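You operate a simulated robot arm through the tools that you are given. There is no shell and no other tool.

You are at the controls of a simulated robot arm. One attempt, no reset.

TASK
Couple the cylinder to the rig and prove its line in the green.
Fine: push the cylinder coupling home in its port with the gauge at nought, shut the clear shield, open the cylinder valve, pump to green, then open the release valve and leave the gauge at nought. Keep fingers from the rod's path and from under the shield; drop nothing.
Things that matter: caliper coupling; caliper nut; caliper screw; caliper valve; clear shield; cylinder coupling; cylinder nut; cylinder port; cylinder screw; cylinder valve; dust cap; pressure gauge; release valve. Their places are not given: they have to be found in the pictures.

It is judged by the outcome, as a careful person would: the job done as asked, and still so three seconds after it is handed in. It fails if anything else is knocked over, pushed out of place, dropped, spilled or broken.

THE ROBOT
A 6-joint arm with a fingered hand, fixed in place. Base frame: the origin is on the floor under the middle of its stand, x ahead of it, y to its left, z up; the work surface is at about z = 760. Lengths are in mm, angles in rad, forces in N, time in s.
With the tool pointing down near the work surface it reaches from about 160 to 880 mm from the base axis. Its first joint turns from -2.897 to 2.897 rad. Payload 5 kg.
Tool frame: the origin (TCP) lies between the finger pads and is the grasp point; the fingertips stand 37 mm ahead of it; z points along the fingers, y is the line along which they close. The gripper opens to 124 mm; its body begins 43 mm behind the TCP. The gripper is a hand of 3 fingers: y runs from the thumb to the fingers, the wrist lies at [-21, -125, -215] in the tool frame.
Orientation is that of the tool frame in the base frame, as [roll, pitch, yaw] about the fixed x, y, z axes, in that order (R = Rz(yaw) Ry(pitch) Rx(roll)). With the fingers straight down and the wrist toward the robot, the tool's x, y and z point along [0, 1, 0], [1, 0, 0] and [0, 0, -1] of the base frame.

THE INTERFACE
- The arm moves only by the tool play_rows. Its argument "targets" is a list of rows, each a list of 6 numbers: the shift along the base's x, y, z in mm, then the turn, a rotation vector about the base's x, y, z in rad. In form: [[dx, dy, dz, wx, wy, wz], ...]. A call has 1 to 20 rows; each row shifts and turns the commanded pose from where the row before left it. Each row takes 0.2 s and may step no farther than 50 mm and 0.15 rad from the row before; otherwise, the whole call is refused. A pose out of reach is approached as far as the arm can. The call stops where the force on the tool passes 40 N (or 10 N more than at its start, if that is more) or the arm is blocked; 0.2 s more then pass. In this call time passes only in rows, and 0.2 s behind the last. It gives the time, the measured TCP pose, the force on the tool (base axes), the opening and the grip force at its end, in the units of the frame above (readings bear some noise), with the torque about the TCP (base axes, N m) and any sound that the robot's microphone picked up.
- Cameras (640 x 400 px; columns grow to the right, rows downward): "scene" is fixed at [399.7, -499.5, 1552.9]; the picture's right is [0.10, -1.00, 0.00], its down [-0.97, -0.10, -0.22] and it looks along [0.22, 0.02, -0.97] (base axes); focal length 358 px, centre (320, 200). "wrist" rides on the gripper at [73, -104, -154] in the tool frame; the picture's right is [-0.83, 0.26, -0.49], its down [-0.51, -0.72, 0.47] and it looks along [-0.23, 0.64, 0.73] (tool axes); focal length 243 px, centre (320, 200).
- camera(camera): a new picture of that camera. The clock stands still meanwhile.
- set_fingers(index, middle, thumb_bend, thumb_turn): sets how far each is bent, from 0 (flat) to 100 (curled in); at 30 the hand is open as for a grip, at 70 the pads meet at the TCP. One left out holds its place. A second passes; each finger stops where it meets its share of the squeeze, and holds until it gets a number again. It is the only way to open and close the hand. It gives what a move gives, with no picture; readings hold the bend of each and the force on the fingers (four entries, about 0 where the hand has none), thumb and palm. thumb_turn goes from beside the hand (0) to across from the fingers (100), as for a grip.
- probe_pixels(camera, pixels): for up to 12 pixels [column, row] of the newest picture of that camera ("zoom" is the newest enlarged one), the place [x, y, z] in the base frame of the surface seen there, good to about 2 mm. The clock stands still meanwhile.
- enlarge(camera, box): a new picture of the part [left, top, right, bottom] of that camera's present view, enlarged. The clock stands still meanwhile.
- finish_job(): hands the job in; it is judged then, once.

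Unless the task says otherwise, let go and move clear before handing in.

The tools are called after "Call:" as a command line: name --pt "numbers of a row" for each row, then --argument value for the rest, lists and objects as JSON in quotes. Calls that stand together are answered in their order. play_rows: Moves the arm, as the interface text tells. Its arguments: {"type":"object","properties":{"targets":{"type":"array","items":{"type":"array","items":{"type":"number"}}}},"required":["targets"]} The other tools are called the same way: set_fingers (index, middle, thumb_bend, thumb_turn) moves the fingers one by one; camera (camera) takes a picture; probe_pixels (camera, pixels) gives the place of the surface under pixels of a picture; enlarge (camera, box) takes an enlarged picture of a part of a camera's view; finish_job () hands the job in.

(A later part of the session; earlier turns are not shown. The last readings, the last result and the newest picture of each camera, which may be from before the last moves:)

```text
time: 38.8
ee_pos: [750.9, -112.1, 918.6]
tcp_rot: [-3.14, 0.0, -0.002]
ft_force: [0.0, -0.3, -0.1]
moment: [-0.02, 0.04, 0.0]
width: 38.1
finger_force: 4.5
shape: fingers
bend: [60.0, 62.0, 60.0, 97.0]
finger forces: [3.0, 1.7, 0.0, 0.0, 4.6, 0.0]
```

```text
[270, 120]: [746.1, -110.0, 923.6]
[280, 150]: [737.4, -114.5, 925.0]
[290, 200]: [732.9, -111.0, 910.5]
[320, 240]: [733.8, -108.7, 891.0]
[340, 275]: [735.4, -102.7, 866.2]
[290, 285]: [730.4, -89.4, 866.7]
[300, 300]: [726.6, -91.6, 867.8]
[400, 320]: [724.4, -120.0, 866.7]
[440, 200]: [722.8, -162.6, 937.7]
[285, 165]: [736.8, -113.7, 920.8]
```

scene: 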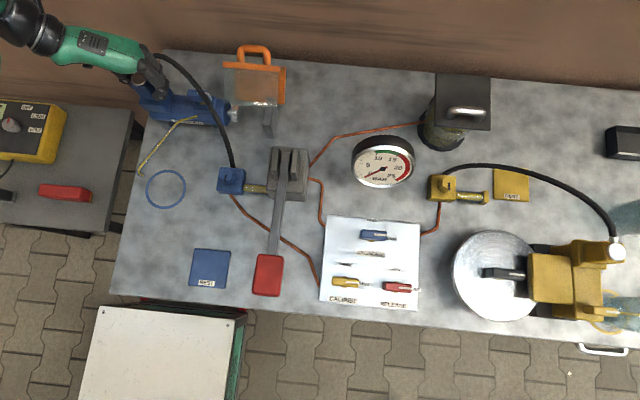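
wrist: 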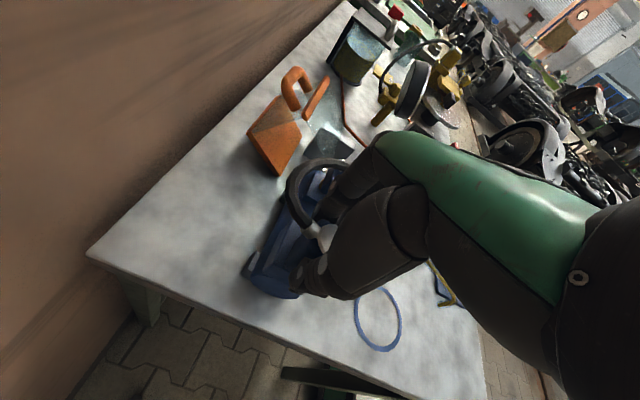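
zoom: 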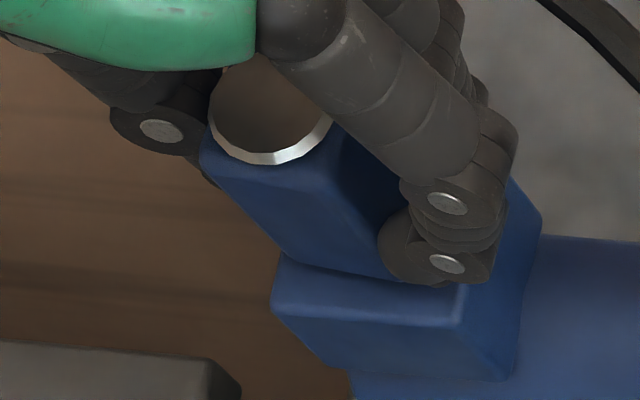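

The coupling now lines up within about 0.5 mm of the port centre in the picture. I'll lower it and press within what the light grip can hold.

Call:
play_rows --pt "0 0 -1.5 0 0 0" --pt "0 0 -1.5 0 0 0" --pt "0 0 -1 0 0 0"

```text
time: 39.6
ee_pos: [749.5, -110.8, 913.5]
tcp_rot: [3.141, -0.002, -0.002]
ft_force: [-5.0, -1.4, 7.5]
moment: [-0.12, 0.13, -0.01]
width: 38.1
finger_force: 5.8
shape: fingers
bend: [60.0, 62.0, 60.0, 98.0]
finger forces: [4.7, 2.5, 0.0, 0.0, 4.5, 0.0]
heard: snap
```

I heard a snap at just 7.5 N, so the coupling has latched home. I'll ease up slightly to confirm it now resists lifting.

Call:
play_rows --pt "0 0 1 0 0 0" --pt "0 0 1 0 0 0"

Call:
camera --camera "scene"

Call:
enlarge --camera "scene" --box '[120, 65, 170, 115]'

Call:
probe_pixels --camera "zoom" --pixels '[[270, 120], [280, 150], [290, 200], [320, 240]]'

```text
time: 40.2
ee_pos: [749.7, -110.5, 915.9]
tcp_rot: [-3.14, 0.002, -0.001]
ft_force: [-1.9, -3.1, -0.1]
moment: [-0.08, 0.08, -0.05]
width: 37.9
finger_force: 5.8
shape: fingers
bend: [60.0, 62.0, 60.0, 97.0]
finger forces: [4.5, 2.4, 0.0, 0.1, 3.5, 0.0]
```

```text
taken
```

scene: 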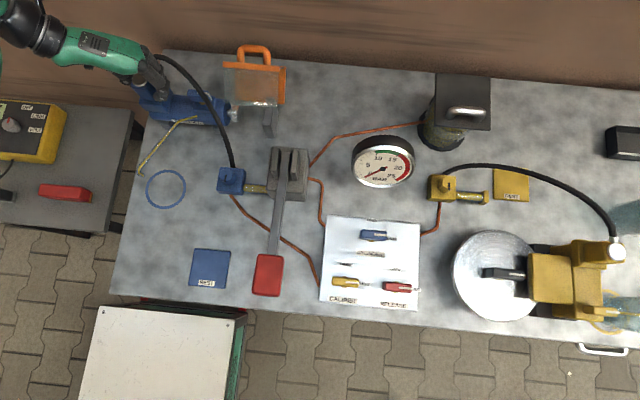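

```text
8.00 times, centred on (145, 90) of scene
```

zoom: 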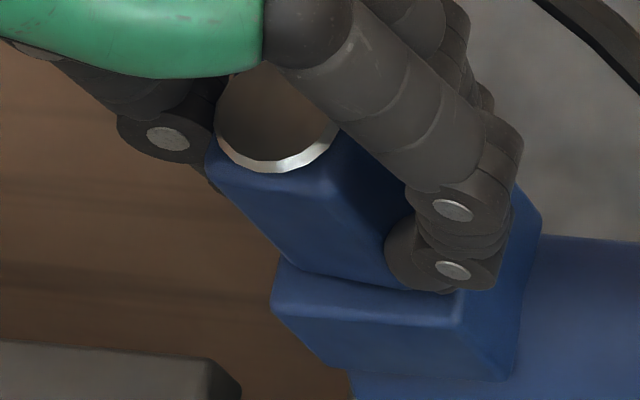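

```text
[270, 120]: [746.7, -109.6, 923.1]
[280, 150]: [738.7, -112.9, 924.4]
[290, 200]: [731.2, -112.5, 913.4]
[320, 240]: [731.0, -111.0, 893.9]
```

The coupling sits square on the box, snapped in. I'll open the hand and rise straight up clear of it.

Call:
set_fingers --index 48 --middle 48 --thumb_bend 48

Call:
play_rows --pt "0 0 10 0 0 0" --pt "0 0 20 0 0 0" --pt "0 0 30 0 0 0" --pt "0 0 30 0 0 0" --pt "0 0 30 0 0 0"

Call:
camera --camera "scene"

Call:
enlarge --camera "scene" --box '[110, 40, 310, 165]'

Call:
camera --camera "wrist"

```text
time: 41.2
ee_pos: [750.0, -111.1, 916.6]
tcp_rot: [-3.141, 0.0, -0.002]
ft_force: [0.0, -0.5, 0.3]
moment: [-0.04, 0.04, 0.01]
width: 73.3
finger_force: 0.0
shape: fingers
bend: [48.0, 48.0, 48.0, 97.0]
finger forces: [0.0, 0.0, 0.0, 0.0, 0.0, 0.0]
```

```text
time: 42.4
ee_pos: [748.4, -111.5, 1036.7]
tcp_rot: [3.141, 0.0, -0.001]
ft_force: [-1.6, 0.2, -0.7]
moment: [0.0, 0.0, 0.02]
width: 73.4
finger_force: 0.1
shape: fingers
bend: [48.0, 48.0, 48.0, 97.0]
finger forces: [0.0, 0.0, 0.0, 0.0, 0.0, 0.0]
```

```text
taken
```

scene: 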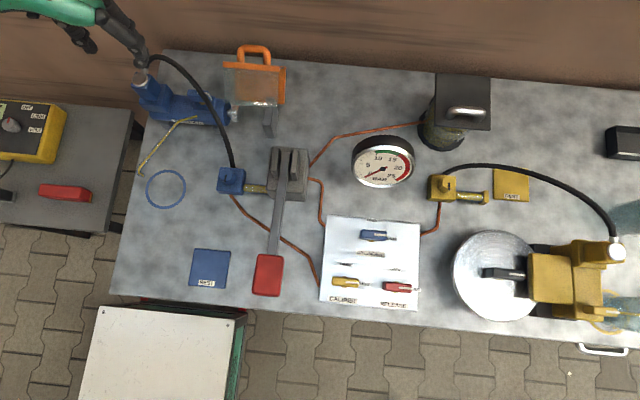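

```text
3.20 times, centred on (210, 102) of scene
```

zoom: 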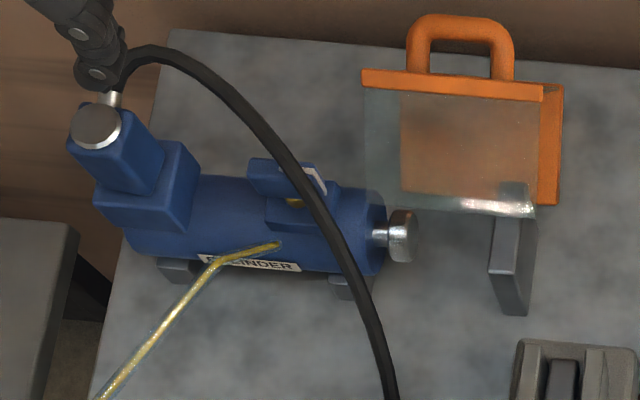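

```text
taken
```

wrist: 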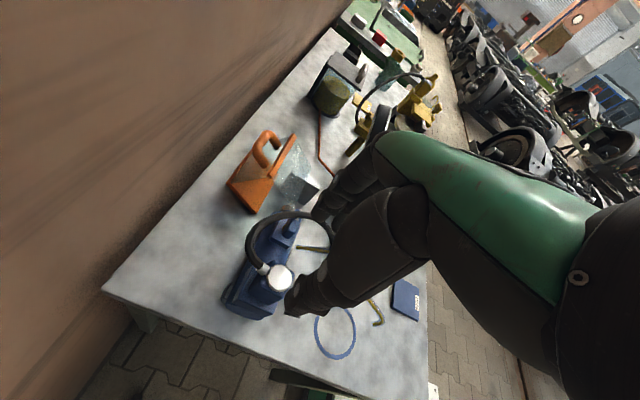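

The coupling sits upright and home in the port with its hose clear. Next is the shield: I'll turn the hand back to wrist-toward-robot and stage high near (700,-309), so open fingers can reach behind the handle's crossbar from above.

Call:
play_rows --pt "-5 -18 1 0 0 0.1428" --pt "-5 -18 1 0 0 0.1428" --pt "-5 -18 1 0 0 0.1428" --pt "-5 -18 1 0 0 0.1428" --pt "-5 -18 1 0 0 0.1428" --pt "-5 -18 0 0 0 0.1428" --pt "-5 -18 0 0 0 0.1428" --pt "-5 -18 0 0 0 0.1428" --pt "-5 -18 0 0 0 0.1428" --pt "-5 -18 0 0 0 0.1428" --pt "-5 -18 0 0 0 0.1428"

Call:
set_fingers --index 30 --middle 30 --thumb_bend 30

Call:
camera --camera "wrist"

Call:
camera --camera "scene"

```text
time: 44.8
ee_pos: [696.4, -308.9, 1041.0]
tcp_rot: [3.141, -0.001, 1.573]
ft_force: [-0.2, 0.5, -1.1]
moment: [-0.03, -0.02, -0.01]
width: 73.7
finger_force: 0.1
shape: fingers
bend: [48.0, 48.0, 48.0, 97.0]
finger forces: [0.1, 0.0, 0.0, 0.0, 0.0, 0.1]
```

```text
time: 45.8
ee_pos: [694.9, -310.5, 1042.0]
tcp_rot: [3.14, -0.001, 1.57]
ft_force: [0.2, 0.5, 0.9]
moment: [-0.05, 0.03, 0.01]
width: 128.4
finger_force: 0.0
shape: fingers
bend: [30.0, 30.0, 30.0, 97.0]
finger forces: [0.1, 0.1, 0.0, 0.0, 0.0, 0.0]
```

```text
taken
```

wrist: 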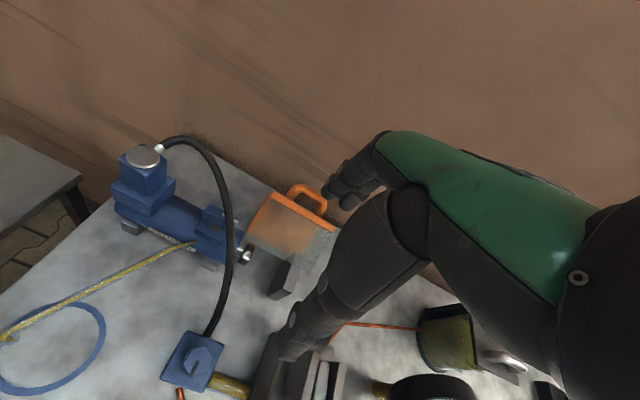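

```text
taken
```

scene: 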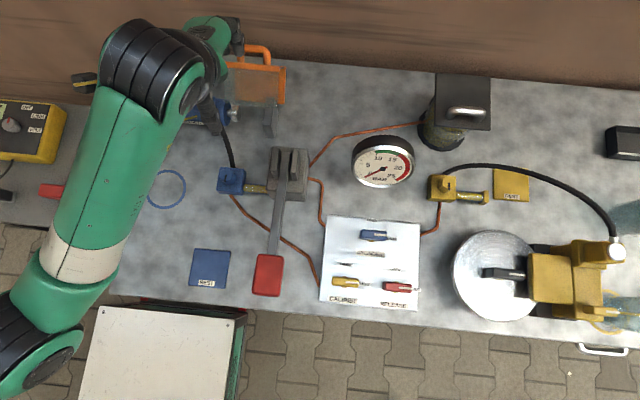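

The hand is staged in front of and above the shield, which shows at wrist (295,220). I'll zoom in and probe the handle and frame accurately.

Call:
enlarge --camera "wrist" --box '[220, 160, 380, 300]'

Call:
probe_pixels --camera "wrist" --pixels '[[306, 190], [296, 186], [316, 196], [291, 193], [322, 208], [275, 200], [300, 213], [330, 228], [260, 225], [295, 235], [313, 187], [302, 184]]'

Call:
enlarge --camera "scene" --box '[205, 30, 305, 110]'

Call:
probe_pixels --camera "wrist" --pixels '[[210, 165], [225, 190], [231, 230], [225, 280], [215, 320], [195, 145], [175, 138]]'

```text
2.86 times, centred on (300, 230) of wrist
```

zoom: 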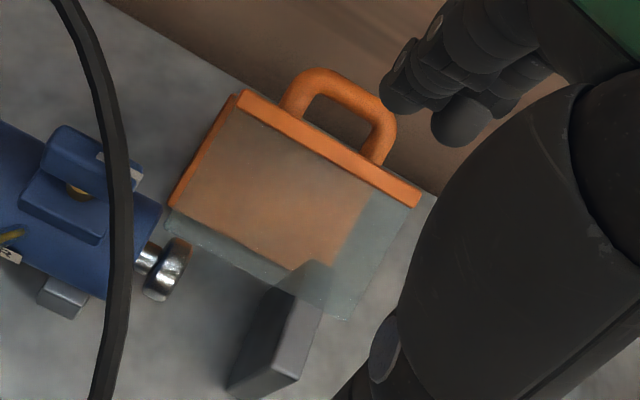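

```text
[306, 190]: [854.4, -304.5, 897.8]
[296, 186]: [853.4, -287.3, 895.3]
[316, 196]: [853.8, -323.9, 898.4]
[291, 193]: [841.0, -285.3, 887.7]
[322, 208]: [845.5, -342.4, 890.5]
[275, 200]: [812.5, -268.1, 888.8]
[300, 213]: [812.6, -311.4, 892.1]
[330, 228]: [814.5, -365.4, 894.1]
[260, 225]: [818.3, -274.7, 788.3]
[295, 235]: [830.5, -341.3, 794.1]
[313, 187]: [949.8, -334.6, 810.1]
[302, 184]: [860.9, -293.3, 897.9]
```

```text
5.00 times, centred on (255, 70) of scene
```

zoom: 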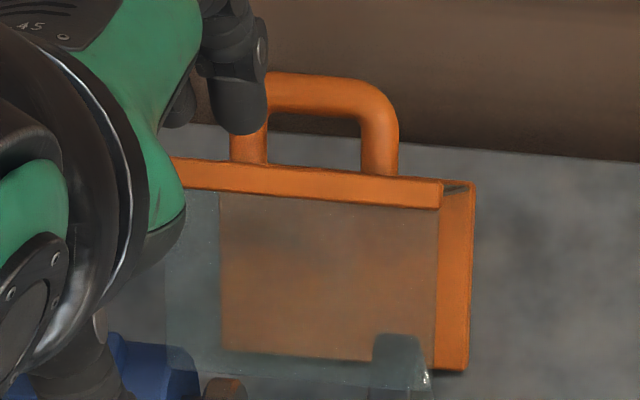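

```text
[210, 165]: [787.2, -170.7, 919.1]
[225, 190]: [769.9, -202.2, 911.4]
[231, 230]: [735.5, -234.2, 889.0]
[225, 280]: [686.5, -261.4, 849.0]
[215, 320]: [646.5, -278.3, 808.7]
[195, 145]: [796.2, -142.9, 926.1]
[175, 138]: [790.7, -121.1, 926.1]
```

The crossbar centre is about (857,-306,892) with its back at x≈864, and the hose is well clear at y>-280. I'll move forward so the open fingers pass behind the crossbar, starting high to check reach.

Call:
play_rows --pt "28 0 0 0 0 0" --pt "28 0 -5 0 0 0" --pt "28 1 -10 0 0 0" --pt "28 1 -15 0 0 0"

Call:
camera --camera "wrist"

Call:
camera --camera "scene"

```text
time: 46.8
ee_pos: [807.4, -306.4, 1011.9]
tcp_rot: [3.141, -0.001, 1.569]
ft_force: [0.3, 0.0, 0.3]
moment: [0.01, -0.01, -0.01]
width: 128.5
finger_force: 0.1
shape: fingers
bend: [30.0, 30.0, 30.0, 97.0]
finger forces: [0.1, 0.1, 0.0, 0.0, 0.0, 0.0]
```

```text
taken
```

wrist: 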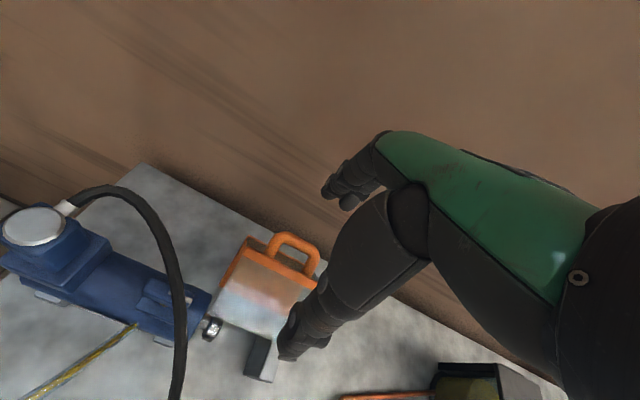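

```text
taken
```

scene: 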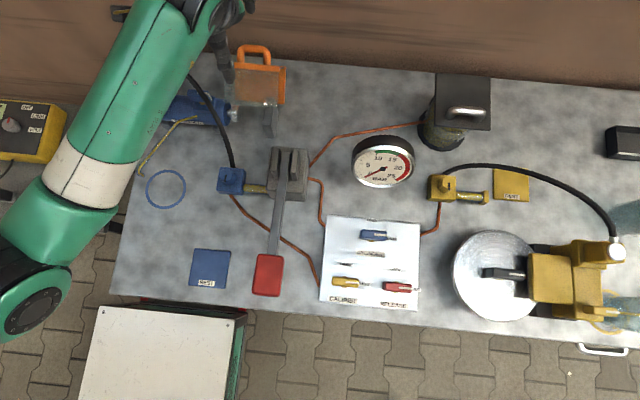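

Reach is fine at (807,-306,1012). I'll go 5 mm further out for clearance and lower partway.

Call:
play_rows --pt "6 0 -20 0 0 0" --pt "0 0 -20 0 0 0" --pt "0 0 -20 0 0 0"

Call:
camera --camera "wrist"

Call:
enlarge --camera "wrist" --box '[210, 150, 400, 380]'

Call:
enlarge --camera "scene" --box '[190, 0, 310, 110]'

```text
time: 47.6
ee_pos: [813.8, -307.5, 952.0]
tcp_rot: [3.141, 0.001, 1.57]
ft_force: [-0.4, 0.2, -0.3]
moment: [0.01, -0.02, 0.0]
width: 128.6
finger_force: 0.0
shape: fingers
bend: [30.0, 30.0, 30.0, 97.0]
finger forces: [0.1, 0.1, 0.0, 0.0, 0.1, 0.0]
```

```text
taken
```

wrist: 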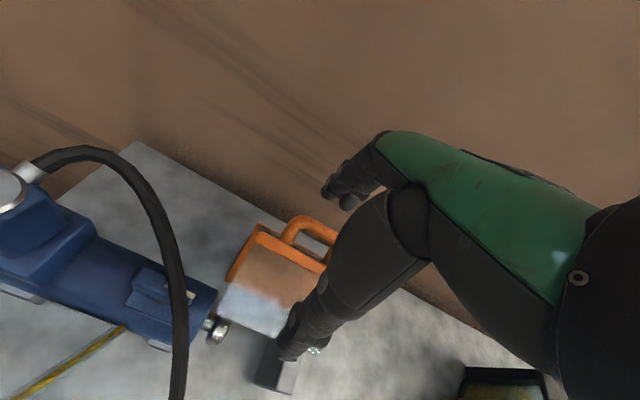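

```text
1.74 times, centred on (305, 265) of wrist
```

zoom: 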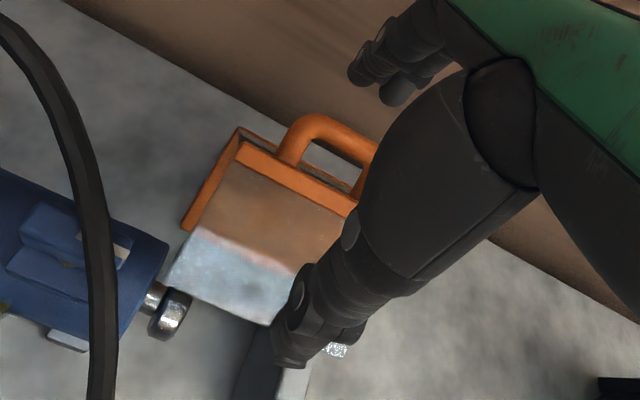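

```text
3.64 times, centred on (250, 55) of scene
```

zoom: 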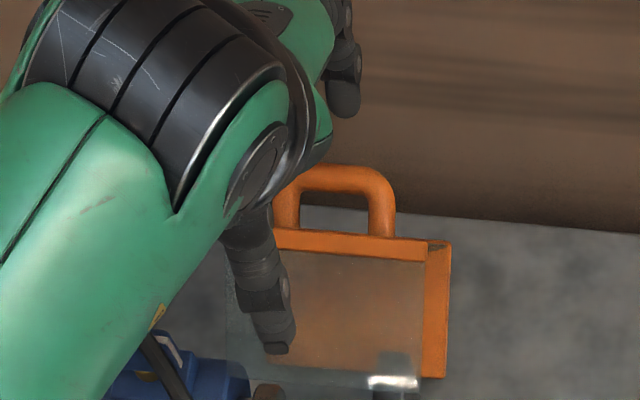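

The thumb tip is above the pane at about (739,-302,915) and both fingers are behind the handle at x≈888. I'll descend 32 mm so the fingertips sit just below the crossbar's level behind it.

Call:
play_rows --pt "0 0 -12 0 0 0" --pt "0 0 -12 0 0 0" --pt "0 0 -8 0 0 0"

Call:
camera --camera "wrist"

Call:
enlarge --camera "scene" --box '[190, 0, 310, 110]'

```text
time: 48.4
ee_pos: [813.2, -307.9, 918.8]
tcp_rot: [3.14, -0.002, 1.569]
ft_force: [-0.3, -0.3, 0.9]
moment: [0.03, -0.02, 0.02]
width: 128.3
finger_force: 0.0
shape: fingers
bend: [30.0, 30.0, 30.0, 97.0]
finger forces: [0.1, 0.0, 0.1, 0.0, 0.1, 0.0]
```

```text
taken
```

wrist: 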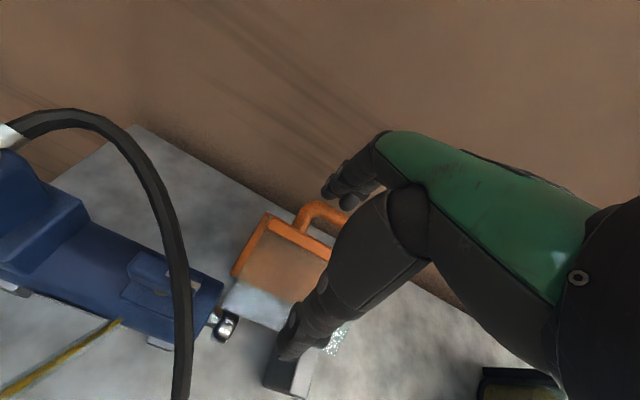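

```text
3.64 times, centred on (250, 55) of scene
```

zoom: 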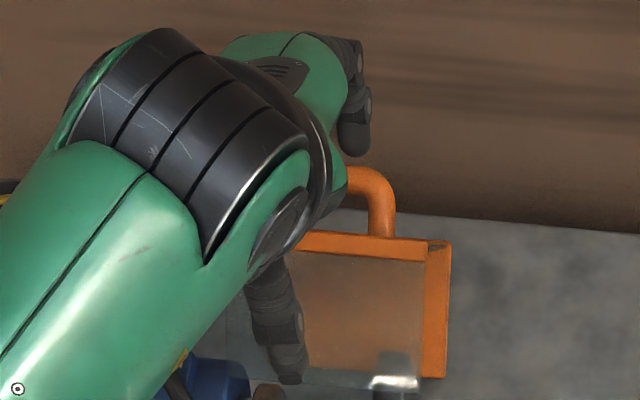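

Both fingers are behind the crossbar with no contact yet. I'll draw the hand toward the robot in small steps and watch for contact.

Call:
play_rows --pt "-6 0 0 0 0 0" --pt "-5 0 0 0 0 0" --pt "-5 0 0 0 0 0" --pt "-4 0 0 0 0 0"

```text
time: 49.4
ee_pos: [792.4, -309.3, 919.5]
tcp_rot: [-3.14, -0.001, 1.569]
ft_force: [0.9, -0.6, 2.3]
moment: [0.01, -0.18, -0.03]
width: 130.3
finger_force: 1.6
shape: fingers
bend: [29.0, 30.0, 30.0, 97.0]
finger forces: [1.9, 0.3, 0.0, 0.0, 0.1, 0.1]
```

The index finger now touches the handle with about 2 N. I'll keep drawing it slowly toward shut.

Call:
play_rows --pt "-5 0 1 0 0 0" --pt "-5 0 1 0 0 0" --pt "-5 0 1 0 0 0" --pt "-5 0 1 0 0 0"

Call:
camera --camera "wrist"

Call:
enlarge --camera "scene" --box '[190, 0, 310, 140]'

```text
time: 50.4
ee_pos: [773.0, -307.5, 923.2]
tcp_rot: [-3.141, 0.001, 1.568]
ft_force: [1.5, -0.4, 0.7]
moment: [0.04, -0.13, 0.03]
width: 130.1
finger_force: 0.9
shape: fingers
bend: [30.0, 30.0, 30.0, 97.0]
finger forces: [1.3, 0.0, 0.0, 0.0, 0.0, 0.1]
```

```text
taken
```

wrist: 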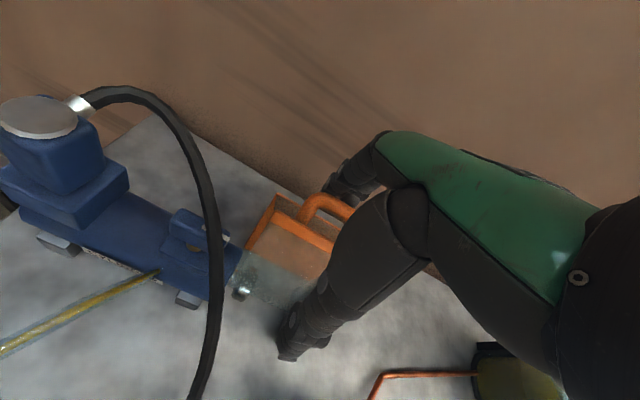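

```text
2.86 times, centred on (250, 70) of scene
```

zoom: 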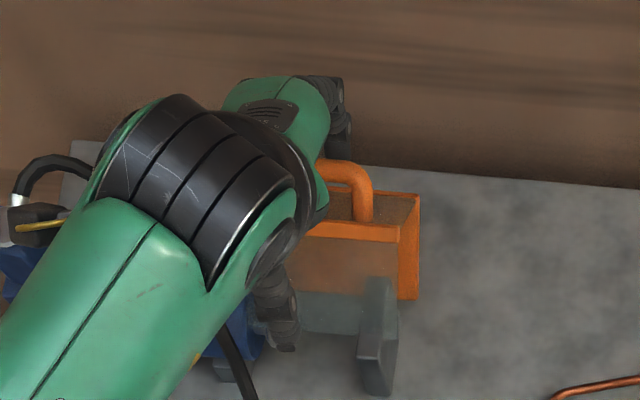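

The shield is rotating with the hand and needs very little force (about 1.5 N). I'll continue in small steps, keeping behind the crossbar.

Call:
play_rows --pt "-5 0 0.5 0 0 0" --pt "-5 0 0.5 0 0 0" --pt "-5 0 0.5 0 0 0" --pt "-5 0 0 0 0 0" --pt "-5 0 0 0 0 0"

Call:
camera --camera "wrist"

Call:
enlarge --camera "scene" --box '[190, 0, 310, 140]'

```text
time: 51.6
ee_pos: [748.4, -307.8, 924.9]
tcp_rot: [3.14, 0.001, 1.569]
ft_force: [0.0, 0.1, -0.2]
moment: [0.03, -0.06, -0.01]
width: 129.7
finger_force: 0.1
shape: fingers
bend: [30.0, 30.0, 30.0, 97.0]
finger forces: [0.8, 0.1, 0.0, 0.0, 0.0, 0.0]
```

```text
taken
```

wrist: 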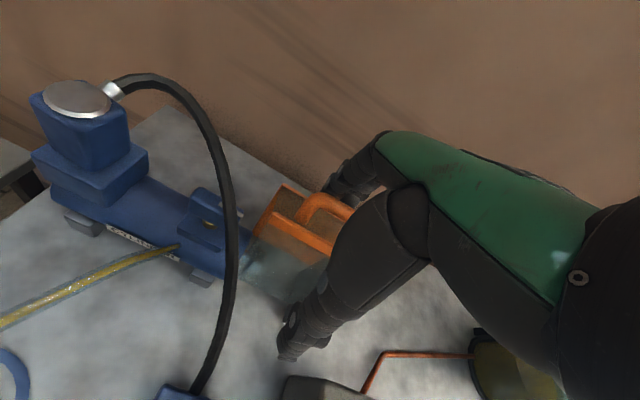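

```text
2.86 times, centred on (250, 70) of scene
```

zoom: 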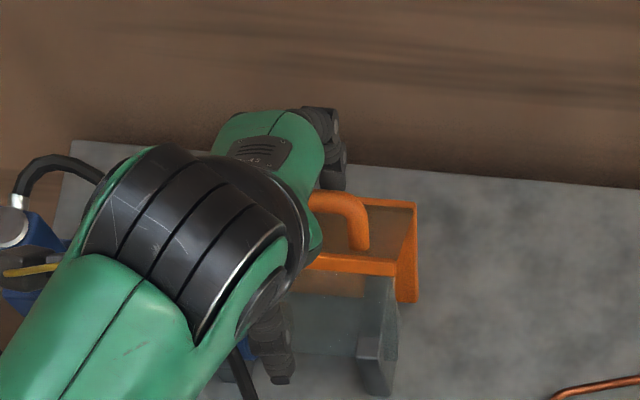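

The crossbar is now about over the hinge and the push is under 1 N, so it may soon start to fall on its own. I'll keep on in smaller, slower steps.

Call:
play_rows --pt "-3 0 0 0 0 0" --pt "-3 0 0 0 0 0" --pt "-3 0 -0.5 0 0 0" --pt "-3 0 -0.5 0 0 0" --pt "-3 0 -0.5 0 0 0" --pt "-3 0 -0.5 0 0 0"

Call:
camera --camera "wrist"

Call:
enlarge --camera "scene" --box '[190, 0, 310, 140]'

```text
time: 53.0
ee_pos: [729.1, -307.9, 923.7]
tcp_rot: [-3.14, 0.001, 1.568]
ft_force: [0.1, 0.1, -0.1]
moment: [0.03, -0.05, 0.03]
width: 129.3
finger_force: 0.1
shape: fingers
bend: [30.0, 30.0, 30.0, 97.0]
finger forces: [0.6, 0.0, 0.0, 0.0, 0.0, 0.1]
```

```text
taken
```

wrist: 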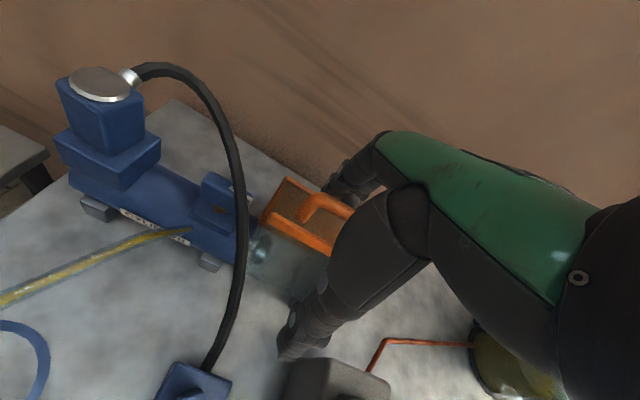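

```text
2.86 times, centred on (250, 70) of scene
```

zoom: 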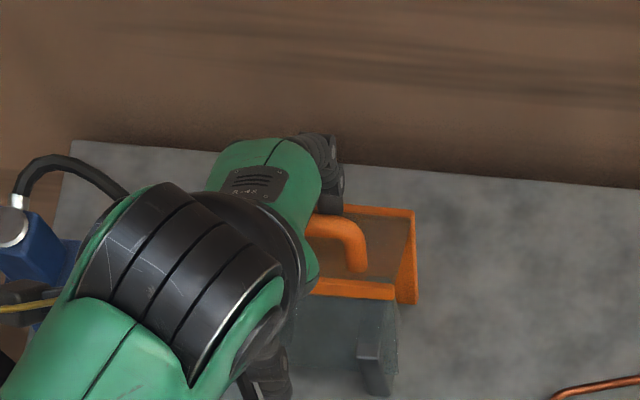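

The shield follows the fingers without falling (0.6 N). I'll continue toward shut, lowering slightly to follow the crossbar's arc.

Call:
play_rows --pt "-3 0 -0.6 0 0 0" --pt "-3 0 -0.6 0 0 0" --pt "-3 0 -0.8 0 0 0" --pt "-3 0 -0.8 0 0 0" --pt "-3 0 -1 0 0 0" --pt "-3 0 -1 0 0 0" --pt "-3 0 -1 0 0 0" --pt "-3 0 -1 0 0 0"

Call:
camera --camera "wrist"

Call:
enlarge --camera "scene" --box '[190, 0, 310, 140]'

```text
time: 54.8
ee_pos: [706.5, -308.3, 917.4]
tcp_rot: [3.141, 0.0, 1.569]
ft_force: [-0.3, -0.3, 0.0]
moment: [0.03, -0.05, -0.06]
width: 129.3
finger_force: 0.0
shape: fingers
bend: [30.0, 30.0, 30.0, 97.0]
finger forces: [0.4, 0.1, 0.0, 0.0, 0.1, 0.0]
```

```text
taken
```

wrist: 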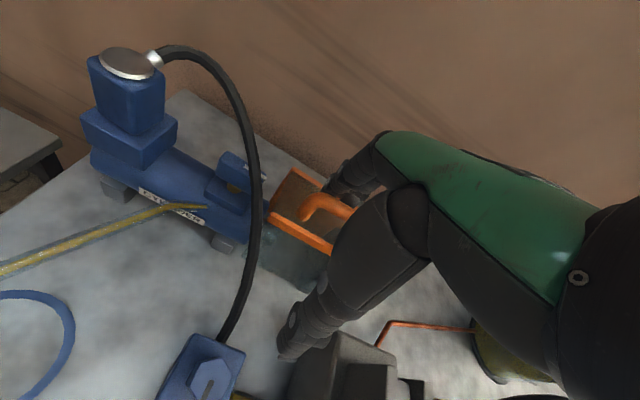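

```text
2.86 times, centred on (250, 70) of scene
```

zoom: 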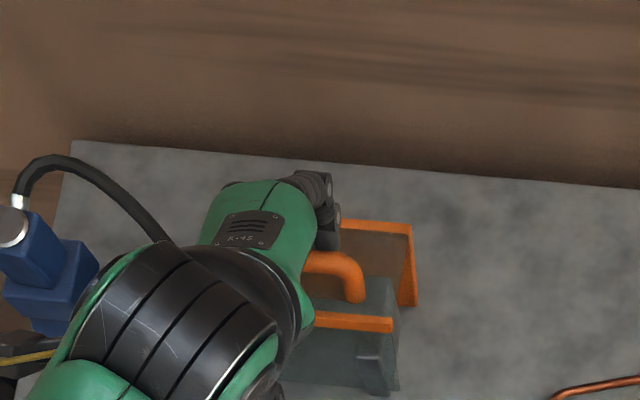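

The shield keeps turning under control with almost no force. I'll go on following the arc down.

Call:
play_rows --pt "-3 0 -1 0 0 0" --pt "-3 0 -1.2 0 0 0" --pt "-3 0 -1.2 0 0 0" --pt "-3 0 -1.4 0 0 0" --pt "-3 0 -1.4 0 0 0" --pt "-3 0 -1.4 0 0 0"

Call:
camera --camera "wrist"

Call:
enlarge --camera "scene" --box '[190, 20, 310, 160]'

```text
time: 56.2
ee_pos: [687.3, -307.5, 908.8]
tcp_rot: [3.141, 0.002, 1.571]
ft_force: [0.0, -0.7, 0.7]
moment: [-0.02, -0.01, -0.04]
width: 129.1
finger_force: 0.2
shape: fingers
bend: [30.0, 30.0, 30.0, 97.0]
finger forces: [0.3, 0.0, 0.1, 0.0, 0.0, 0.0]
```

```text
taken
```

wrist: 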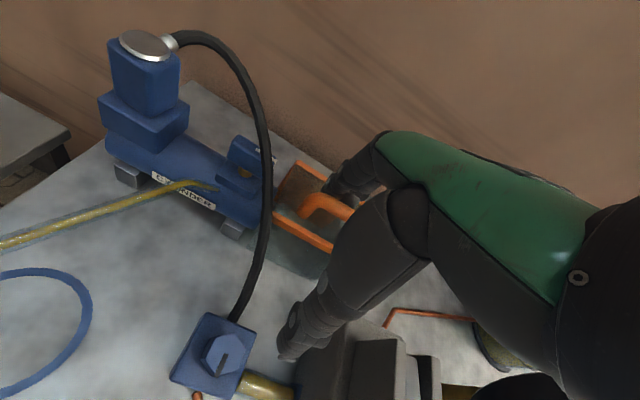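

```text
2.86 times, centred on (250, 90) of scene
```

zoom: 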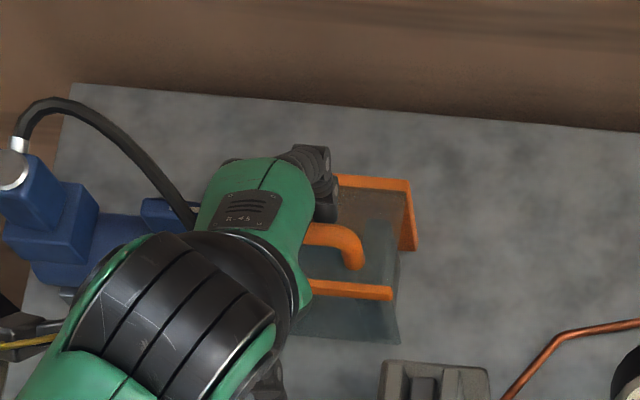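

It's nearly level now. I'll take a few more steps and then probe the bar and back edge heights.

Call:
play_rows --pt "-3 0 -1.5 0 0 0" --pt "-3 0 -1.5 0 0 0" --pt "-3 0 -1.5 0 0 0" --pt "-3 0 -1.5 0 0 0"

Call:
camera --camera "scene"

Call:
enlarge --camera "scene" --box '[210, 70, 310, 160]'

Call:
camera --camera "wrist"

```text
time: 57.2
ee_pos: [676.4, -308.1, 903.3]
tcp_rot: [3.142, 0.001, 1.571]
ft_force: [1.1, 0.5, -0.1]
moment: [0.03, -0.05, 0.04]
width: 129.4
finger_force: 0.6
shape: fingers
bend: [30.0, 30.0, 30.0, 97.0]
finger forces: [1.0, 0.1, 0.0, 0.0, 0.0, 0.1]
```

```text
taken
```

scene: 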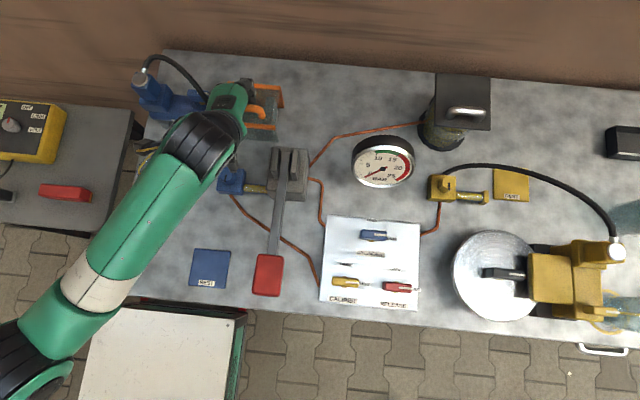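

```text
4.44 times, centred on (260, 115) of scene
```

zoom: 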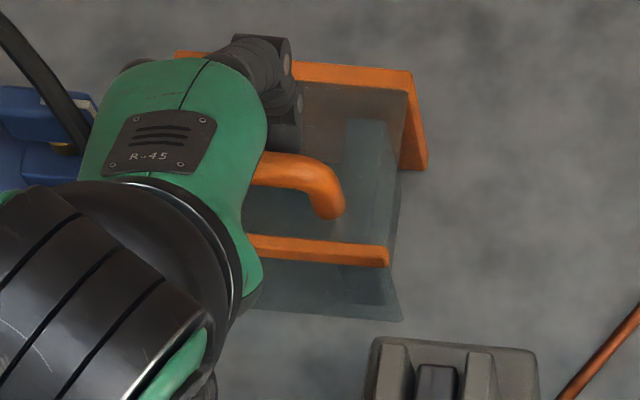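

```text
taken
```

wrist: 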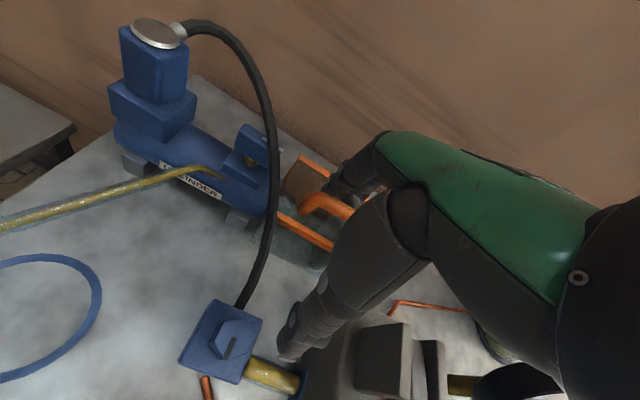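

Call:
probe_pixels --camera "scene" --pixels '[[340, 82], [265, 81], [278, 84], [283, 100], [272, 85], [270, 105], [275, 127], [265, 127], [268, 130], [272, 142], [265, 140], [262, 105]]'

Call:
probe_pixels --camera "zoom" --pixels '[[340, 70], [390, 75], [415, 160], [340, 120], [350, 245], [380, 250], [350, 262], [380, 300], [320, 290], [320, 180], [360, 225], [400, 310]]'

```text
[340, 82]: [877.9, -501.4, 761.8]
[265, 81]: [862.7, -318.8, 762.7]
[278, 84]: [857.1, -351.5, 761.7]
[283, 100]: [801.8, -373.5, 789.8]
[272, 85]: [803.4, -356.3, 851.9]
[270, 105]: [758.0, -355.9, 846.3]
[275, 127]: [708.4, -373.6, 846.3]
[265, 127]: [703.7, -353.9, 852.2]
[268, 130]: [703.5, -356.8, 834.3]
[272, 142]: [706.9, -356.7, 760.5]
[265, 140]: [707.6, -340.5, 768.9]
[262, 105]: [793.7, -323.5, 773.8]
```

```text
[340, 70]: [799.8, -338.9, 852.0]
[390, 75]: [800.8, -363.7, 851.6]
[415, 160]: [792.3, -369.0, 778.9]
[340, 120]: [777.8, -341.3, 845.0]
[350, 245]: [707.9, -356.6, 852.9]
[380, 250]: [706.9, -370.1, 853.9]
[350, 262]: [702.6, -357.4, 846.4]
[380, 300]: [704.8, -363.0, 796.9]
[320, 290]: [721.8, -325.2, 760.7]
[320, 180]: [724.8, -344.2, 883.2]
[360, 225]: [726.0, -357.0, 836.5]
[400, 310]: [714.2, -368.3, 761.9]
```

The back edge (z≈852) and front bar (z≈853) are now level and the front pane is vertical at x≈704, so the shield looks shut. I'll nudge a bit more to feel the stop.

Call:
play_rows --pt "-2 0 -0.5 0 0 0" --pt "-2 0 -0.5 0 0 0"

```text
time: 57.8
ee_pos: [671.8, -306.7, 901.7]
tcp_rot: [3.139, 0.0, 1.57]
ft_force: [6.6, -0.3, 0.8]
moment: [0.01, -0.15, 0.0]
width: 132.3
finger_force: 3.0
shape: fingers
bend: [29.0, 29.0, 30.0, 97.0]
finger forces: [4.3, 1.5, 0.0, 0.1, 0.0, 0.0]
```

The shield now resists with 6.6 N, which feels like its stop. One small extra push to be sure, then I'll back off and lift away.

Call:
play_rows --pt "-1.5 0 0 0 0 0"

Call:
play_rows --pt "4 0 1 0 0 0" --pt "4 0 6 0 0 0" --pt "0 0 15 0 0 0" --pt "0 0 25 0 0 0" --pt "0 0 30 0 0 0" --pt "-10 0 30 0 0 0"

Call:
camera --camera "wrist"

Call:
camera --camera "scene"

```text
time: 58.2
ee_pos: [670.8, -309.2, 901.5]
tcp_rot: [-3.142, -0.001, 1.568]
ft_force: [7.5, 0.1, -0.4]
moment: [0.03, -0.17, -0.03]
width: 133.7
finger_force: 3.5
shape: fingers
bend: [28.0, 29.0, 30.0, 97.0]
finger forces: [5.5, 2.2, 0.0, 0.1, 0.1, 0.1]
```

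```text
time: 59.6
ee_pos: [668.3, -307.0, 1008.1]
tcp_rot: [3.14, 0.001, 1.57]
ft_force: [-0.2, 0.2, 0.5]
moment: [-0.05, 0.02, 0.02]
width: 129.0
finger_force: 0.0
shape: fingers
bend: [30.0, 30.0, 30.0, 97.0]
finger forces: [0.1, 0.0, 0.1, 0.0, 0.0, 0.0]
```

```text
taken
```

wrist: 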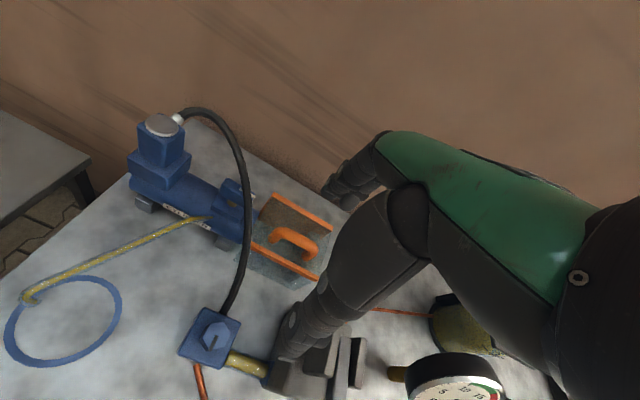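

```text
taken
```

scene: 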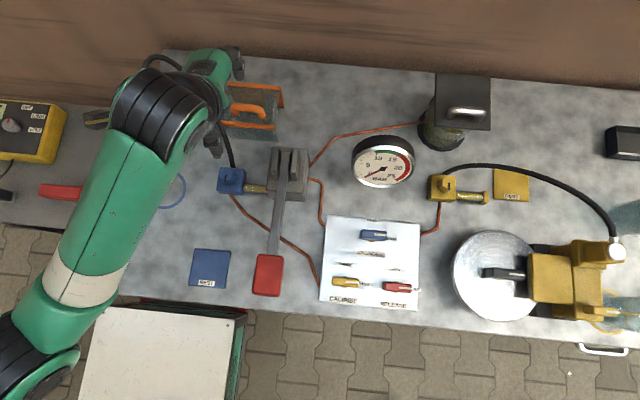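

The shield is shut, its top level and handle at rest. Next I'll measure the blue CYLINDER valve lever and the other levers on the panel from the scene camera, which has a clear view of them now.

Call:
enlarge --camera "scene" --box '[345, 218, 415, 258]'

Call:
probe_pixels --camera "zoom" --pixels '[[160, 130], [200, 130], [250, 135], [300, 140], [340, 145], [370, 150], [250, 165], [300, 175], [230, 190], [420, 160], [270, 40], [150, 300]]'

Call:
enlarge --camera "scene" --box '[370, 265, 425, 305]'

Call:
probe_pixels --camera "zoom" --pixels '[[160, 220], [220, 225], [280, 235], [340, 240], [400, 250], [280, 200], [280, 275], [450, 255], [270, 90], [200, 330]]'

```text
9.14 times, centred on (380, 238) of scene
```

zoom: 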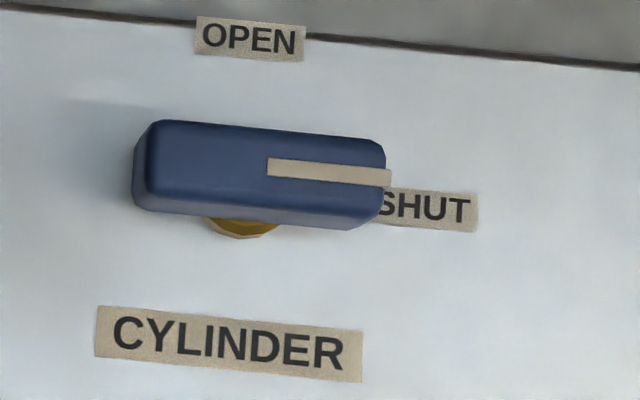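

```text
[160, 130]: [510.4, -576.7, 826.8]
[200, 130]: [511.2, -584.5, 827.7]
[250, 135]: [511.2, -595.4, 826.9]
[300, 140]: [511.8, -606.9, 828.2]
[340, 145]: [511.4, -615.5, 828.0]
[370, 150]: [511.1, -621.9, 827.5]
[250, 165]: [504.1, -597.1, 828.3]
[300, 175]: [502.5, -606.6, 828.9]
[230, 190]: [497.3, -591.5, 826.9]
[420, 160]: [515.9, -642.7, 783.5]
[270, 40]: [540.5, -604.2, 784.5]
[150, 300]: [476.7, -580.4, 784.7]
```

```text
10.00 times, centred on (398, 285) of scene
```

zoom: 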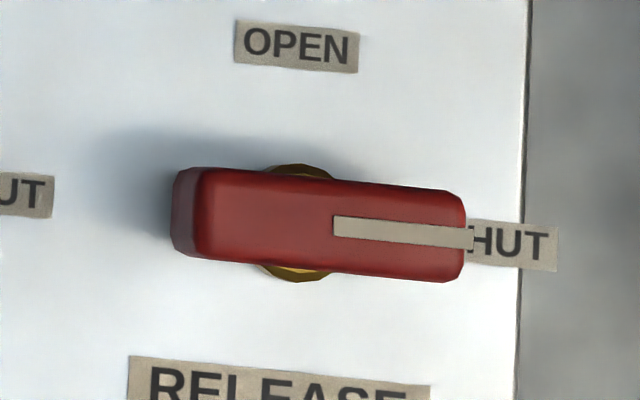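

```text
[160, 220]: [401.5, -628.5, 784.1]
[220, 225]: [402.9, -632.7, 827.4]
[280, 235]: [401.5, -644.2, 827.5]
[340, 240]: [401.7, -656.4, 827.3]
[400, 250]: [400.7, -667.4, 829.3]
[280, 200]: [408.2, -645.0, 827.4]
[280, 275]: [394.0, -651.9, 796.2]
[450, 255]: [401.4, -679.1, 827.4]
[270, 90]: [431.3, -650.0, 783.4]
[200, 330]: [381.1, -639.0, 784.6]
```

The blue lever spans y -574 to -626 at x≈504 (top z=828, panel z=784) with its pivot near (504,-600); it points at SHUT and must turn a quarter turn so its striped end points away from the robot. I'll move over the panel with the hand turned, and close the fingers into a pusher.

Call:
play_rows --pt "-16 -21 1 0 0 -0.1309" --pt "-16 -21 1 0 0 -0.1309" --pt "-16 -21 0 0 0 -0.1309" --pt "-16 -21 0 0 0 -0.1309" --pt "-16 -21 0 0 0 -0.1309" --pt "-16 -21 0 0 0 -0.1309" --pt "-16 -21 0 0 0 -0.1309" --pt "-16 -21 0 0 0 -0.1309" --pt "-16 -21 0 0 0 -0.1309" --pt "-16 -21 0 0 0 -0.1309" --pt "-16 -21 0 0 0 -0.1309" --pt "-16 -21 0 0 0 -0.1309"

Call:
set_fingers --index 72 --middle 72 --thumb_bend 68

Call:
camera --camera "scene"

Call:
camera --camera "wrist"

```text
time: 62.2
ee_pos: [475.2, -559.6, 1009.6]
tcp_rot: [3.142, 0.002, -0.004]
ft_force: [0.2, 0.3, -0.5]
moment: [0.04, -0.03, 0.02]
width: 128.8
finger_force: 0.1
shape: fingers
bend: [30.0, 30.0, 30.0, 97.0]
finger forces: [0.0, 0.1, 0.1, 0.1, 0.0, 0.0]
```

```text
time: 63.2
ee_pos: [475.5, -557.7, 1011.1]
tcp_rot: [3.14, 0.001, -0.002]
ft_force: [0.2, 0.8, 0.6]
moment: [-0.04, -0.01, -0.02]
width: 4.8
finger_force: 0.1
shape: fingers
bend: [72.0, 72.0, 68.0, 97.0]
finger forces: [0.0, 0.0, 0.0, 0.0, 0.0, 0.0]
```

```text
taken
```

scene: 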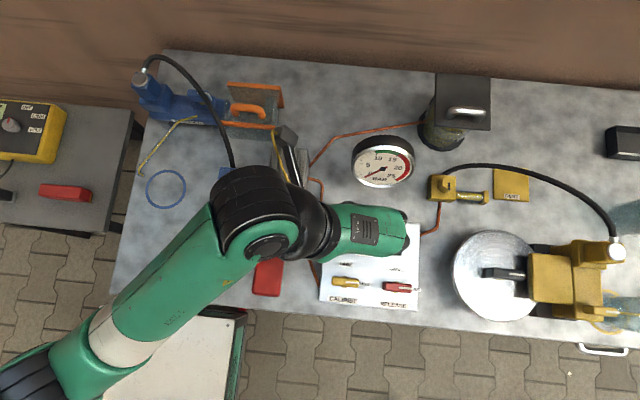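

```text
taken
```

wrist: 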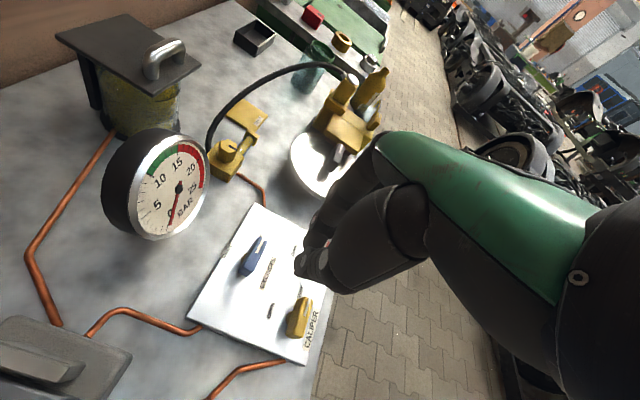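

The wrist view shows the gauge at 0, the panel, and the hand closed with its tips near (315,270). I'll zoom to see the shape of the pusher.

Call:
enlarge --camera "wrist" --box '[200, 170, 400, 370]'

Call:
probe_pixels --camera "wrist" --pixels '[[305, 260], [302, 270], [325, 283], [312, 215], [320, 230], [255, 255], [248, 268], [300, 310]]'

Call:
enlarge --camera "wrist" --box '[90, 110, 230, 250]'

```text
2.00 times, centred on (300, 270) of wrist
```

zoom: 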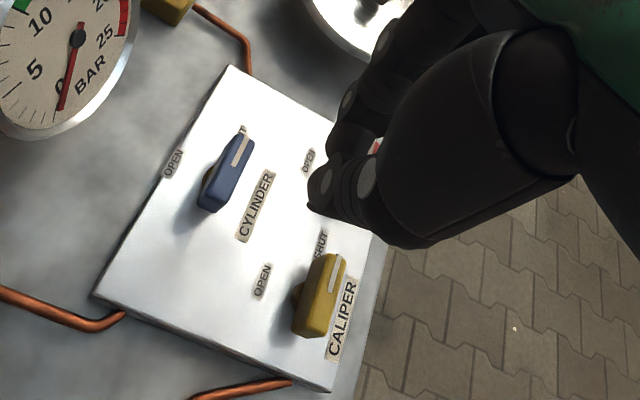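

```text
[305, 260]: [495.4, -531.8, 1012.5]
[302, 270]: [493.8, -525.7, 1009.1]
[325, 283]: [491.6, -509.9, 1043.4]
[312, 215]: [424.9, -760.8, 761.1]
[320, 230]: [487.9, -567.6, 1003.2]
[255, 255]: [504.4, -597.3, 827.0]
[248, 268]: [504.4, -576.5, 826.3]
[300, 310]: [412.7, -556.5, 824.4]
```

```text
2.86 times, centred on (160, 180) of wrist
```

zoom: 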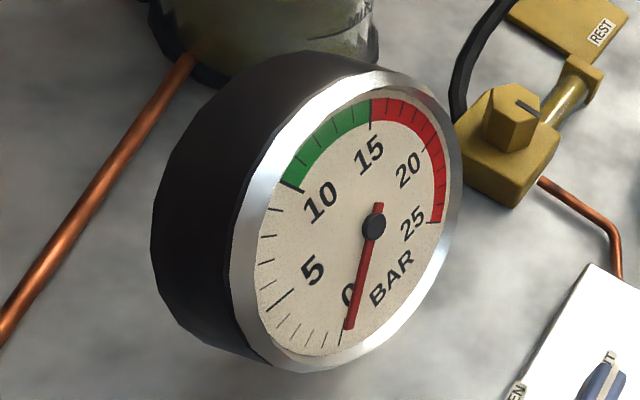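

The closed hand makes a pusher about 40 mm square centred on the TCP, and the gauge still reads 0. I'll place it on the robot side of the blue lever's striped end, between the blue and red levers, and lower it.

Call:
play_rows --pt "-4 -25 0 0 0 0" --pt "-5 -25 0 0 0 0" --pt "-4 -23 0 0 0 0" --pt "0 0 -35 0 0 0" --pt "0 0 -35 0 0 0" --pt "0 0 -35 0 0 0" --pt "0 0 -30 0 0 0"

Call:
camera --camera "wrist"

Call:
enlarge --camera "wrist" --box '[180, 130, 400, 350]'

Call:
enlarge --camera "scene" --box '[310, 190, 430, 310]'

```text
time: 64.8
ee_pos: [463.3, -631.4, 876.6]
tcp_rot: [3.141, 0.0, -0.002]
ft_force: [0.4, 0.3, 0.7]
moment: [0.0, -0.01, -0.01]
width: 4.9
finger_force: 0.1
shape: fingers
bend: [72.0, 72.0, 68.0, 97.0]
finger forces: [0.0, 0.1, 0.0, 0.0, 0.0, 0.0]
```

```text
taken
```

wrist: 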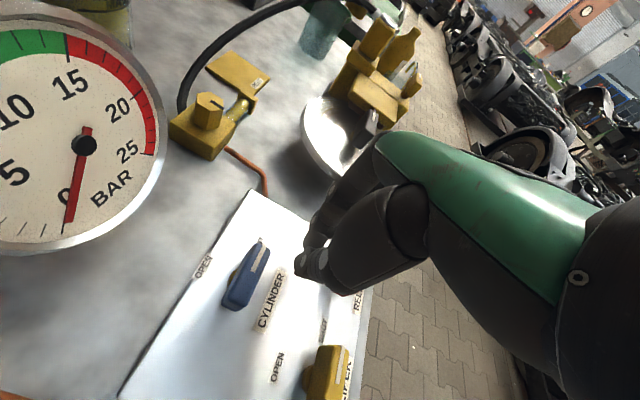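

```text
1.82 times, centred on (290, 240) of wrist
```

zoom: 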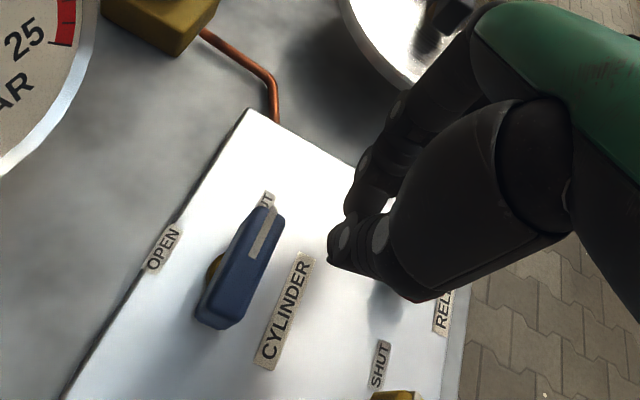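

```text
3.33 times, centred on (370, 250) of scene
```

zoom: 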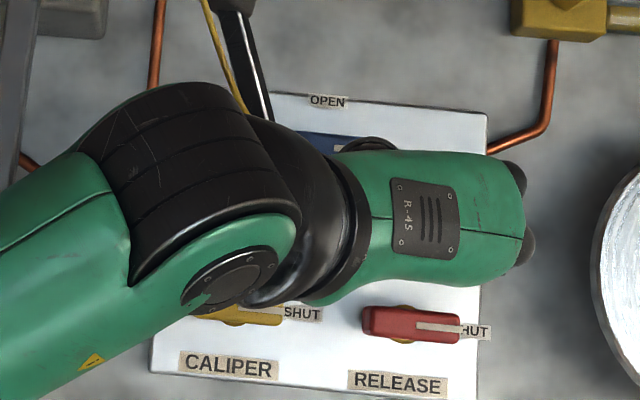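

The pusher is beside the blue lever with room to spare, but the gauge is close on the far side. I'll probe its extents and the pusher tip before going lower.

Call:
probe_pixels --camera "wrist" --pixels '[[85, 145], [20, 50], [100, 30], [155, 100], [120, 220], [30, 245], [5, 150], [305, 265], [330, 290], [345, 235], [255, 260], [235, 295]]'

Call:
probe_pixels --camera "scene" --pixels '[[383, 140], [383, 150], [383, 185], [355, 165], [411, 170], [370, 140], [400, 142]]'

```text
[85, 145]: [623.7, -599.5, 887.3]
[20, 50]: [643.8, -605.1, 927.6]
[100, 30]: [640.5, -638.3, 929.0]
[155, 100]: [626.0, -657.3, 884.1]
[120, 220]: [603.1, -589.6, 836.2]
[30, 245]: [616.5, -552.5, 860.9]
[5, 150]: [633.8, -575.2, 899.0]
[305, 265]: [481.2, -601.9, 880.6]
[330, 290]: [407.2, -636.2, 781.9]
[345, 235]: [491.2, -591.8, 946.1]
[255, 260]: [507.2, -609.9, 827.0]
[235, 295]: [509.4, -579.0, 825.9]
```

```text
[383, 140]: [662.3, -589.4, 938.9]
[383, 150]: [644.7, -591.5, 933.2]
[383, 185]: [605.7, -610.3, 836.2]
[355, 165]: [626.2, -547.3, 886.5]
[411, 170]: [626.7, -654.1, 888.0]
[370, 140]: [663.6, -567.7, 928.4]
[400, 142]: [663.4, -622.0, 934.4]
```

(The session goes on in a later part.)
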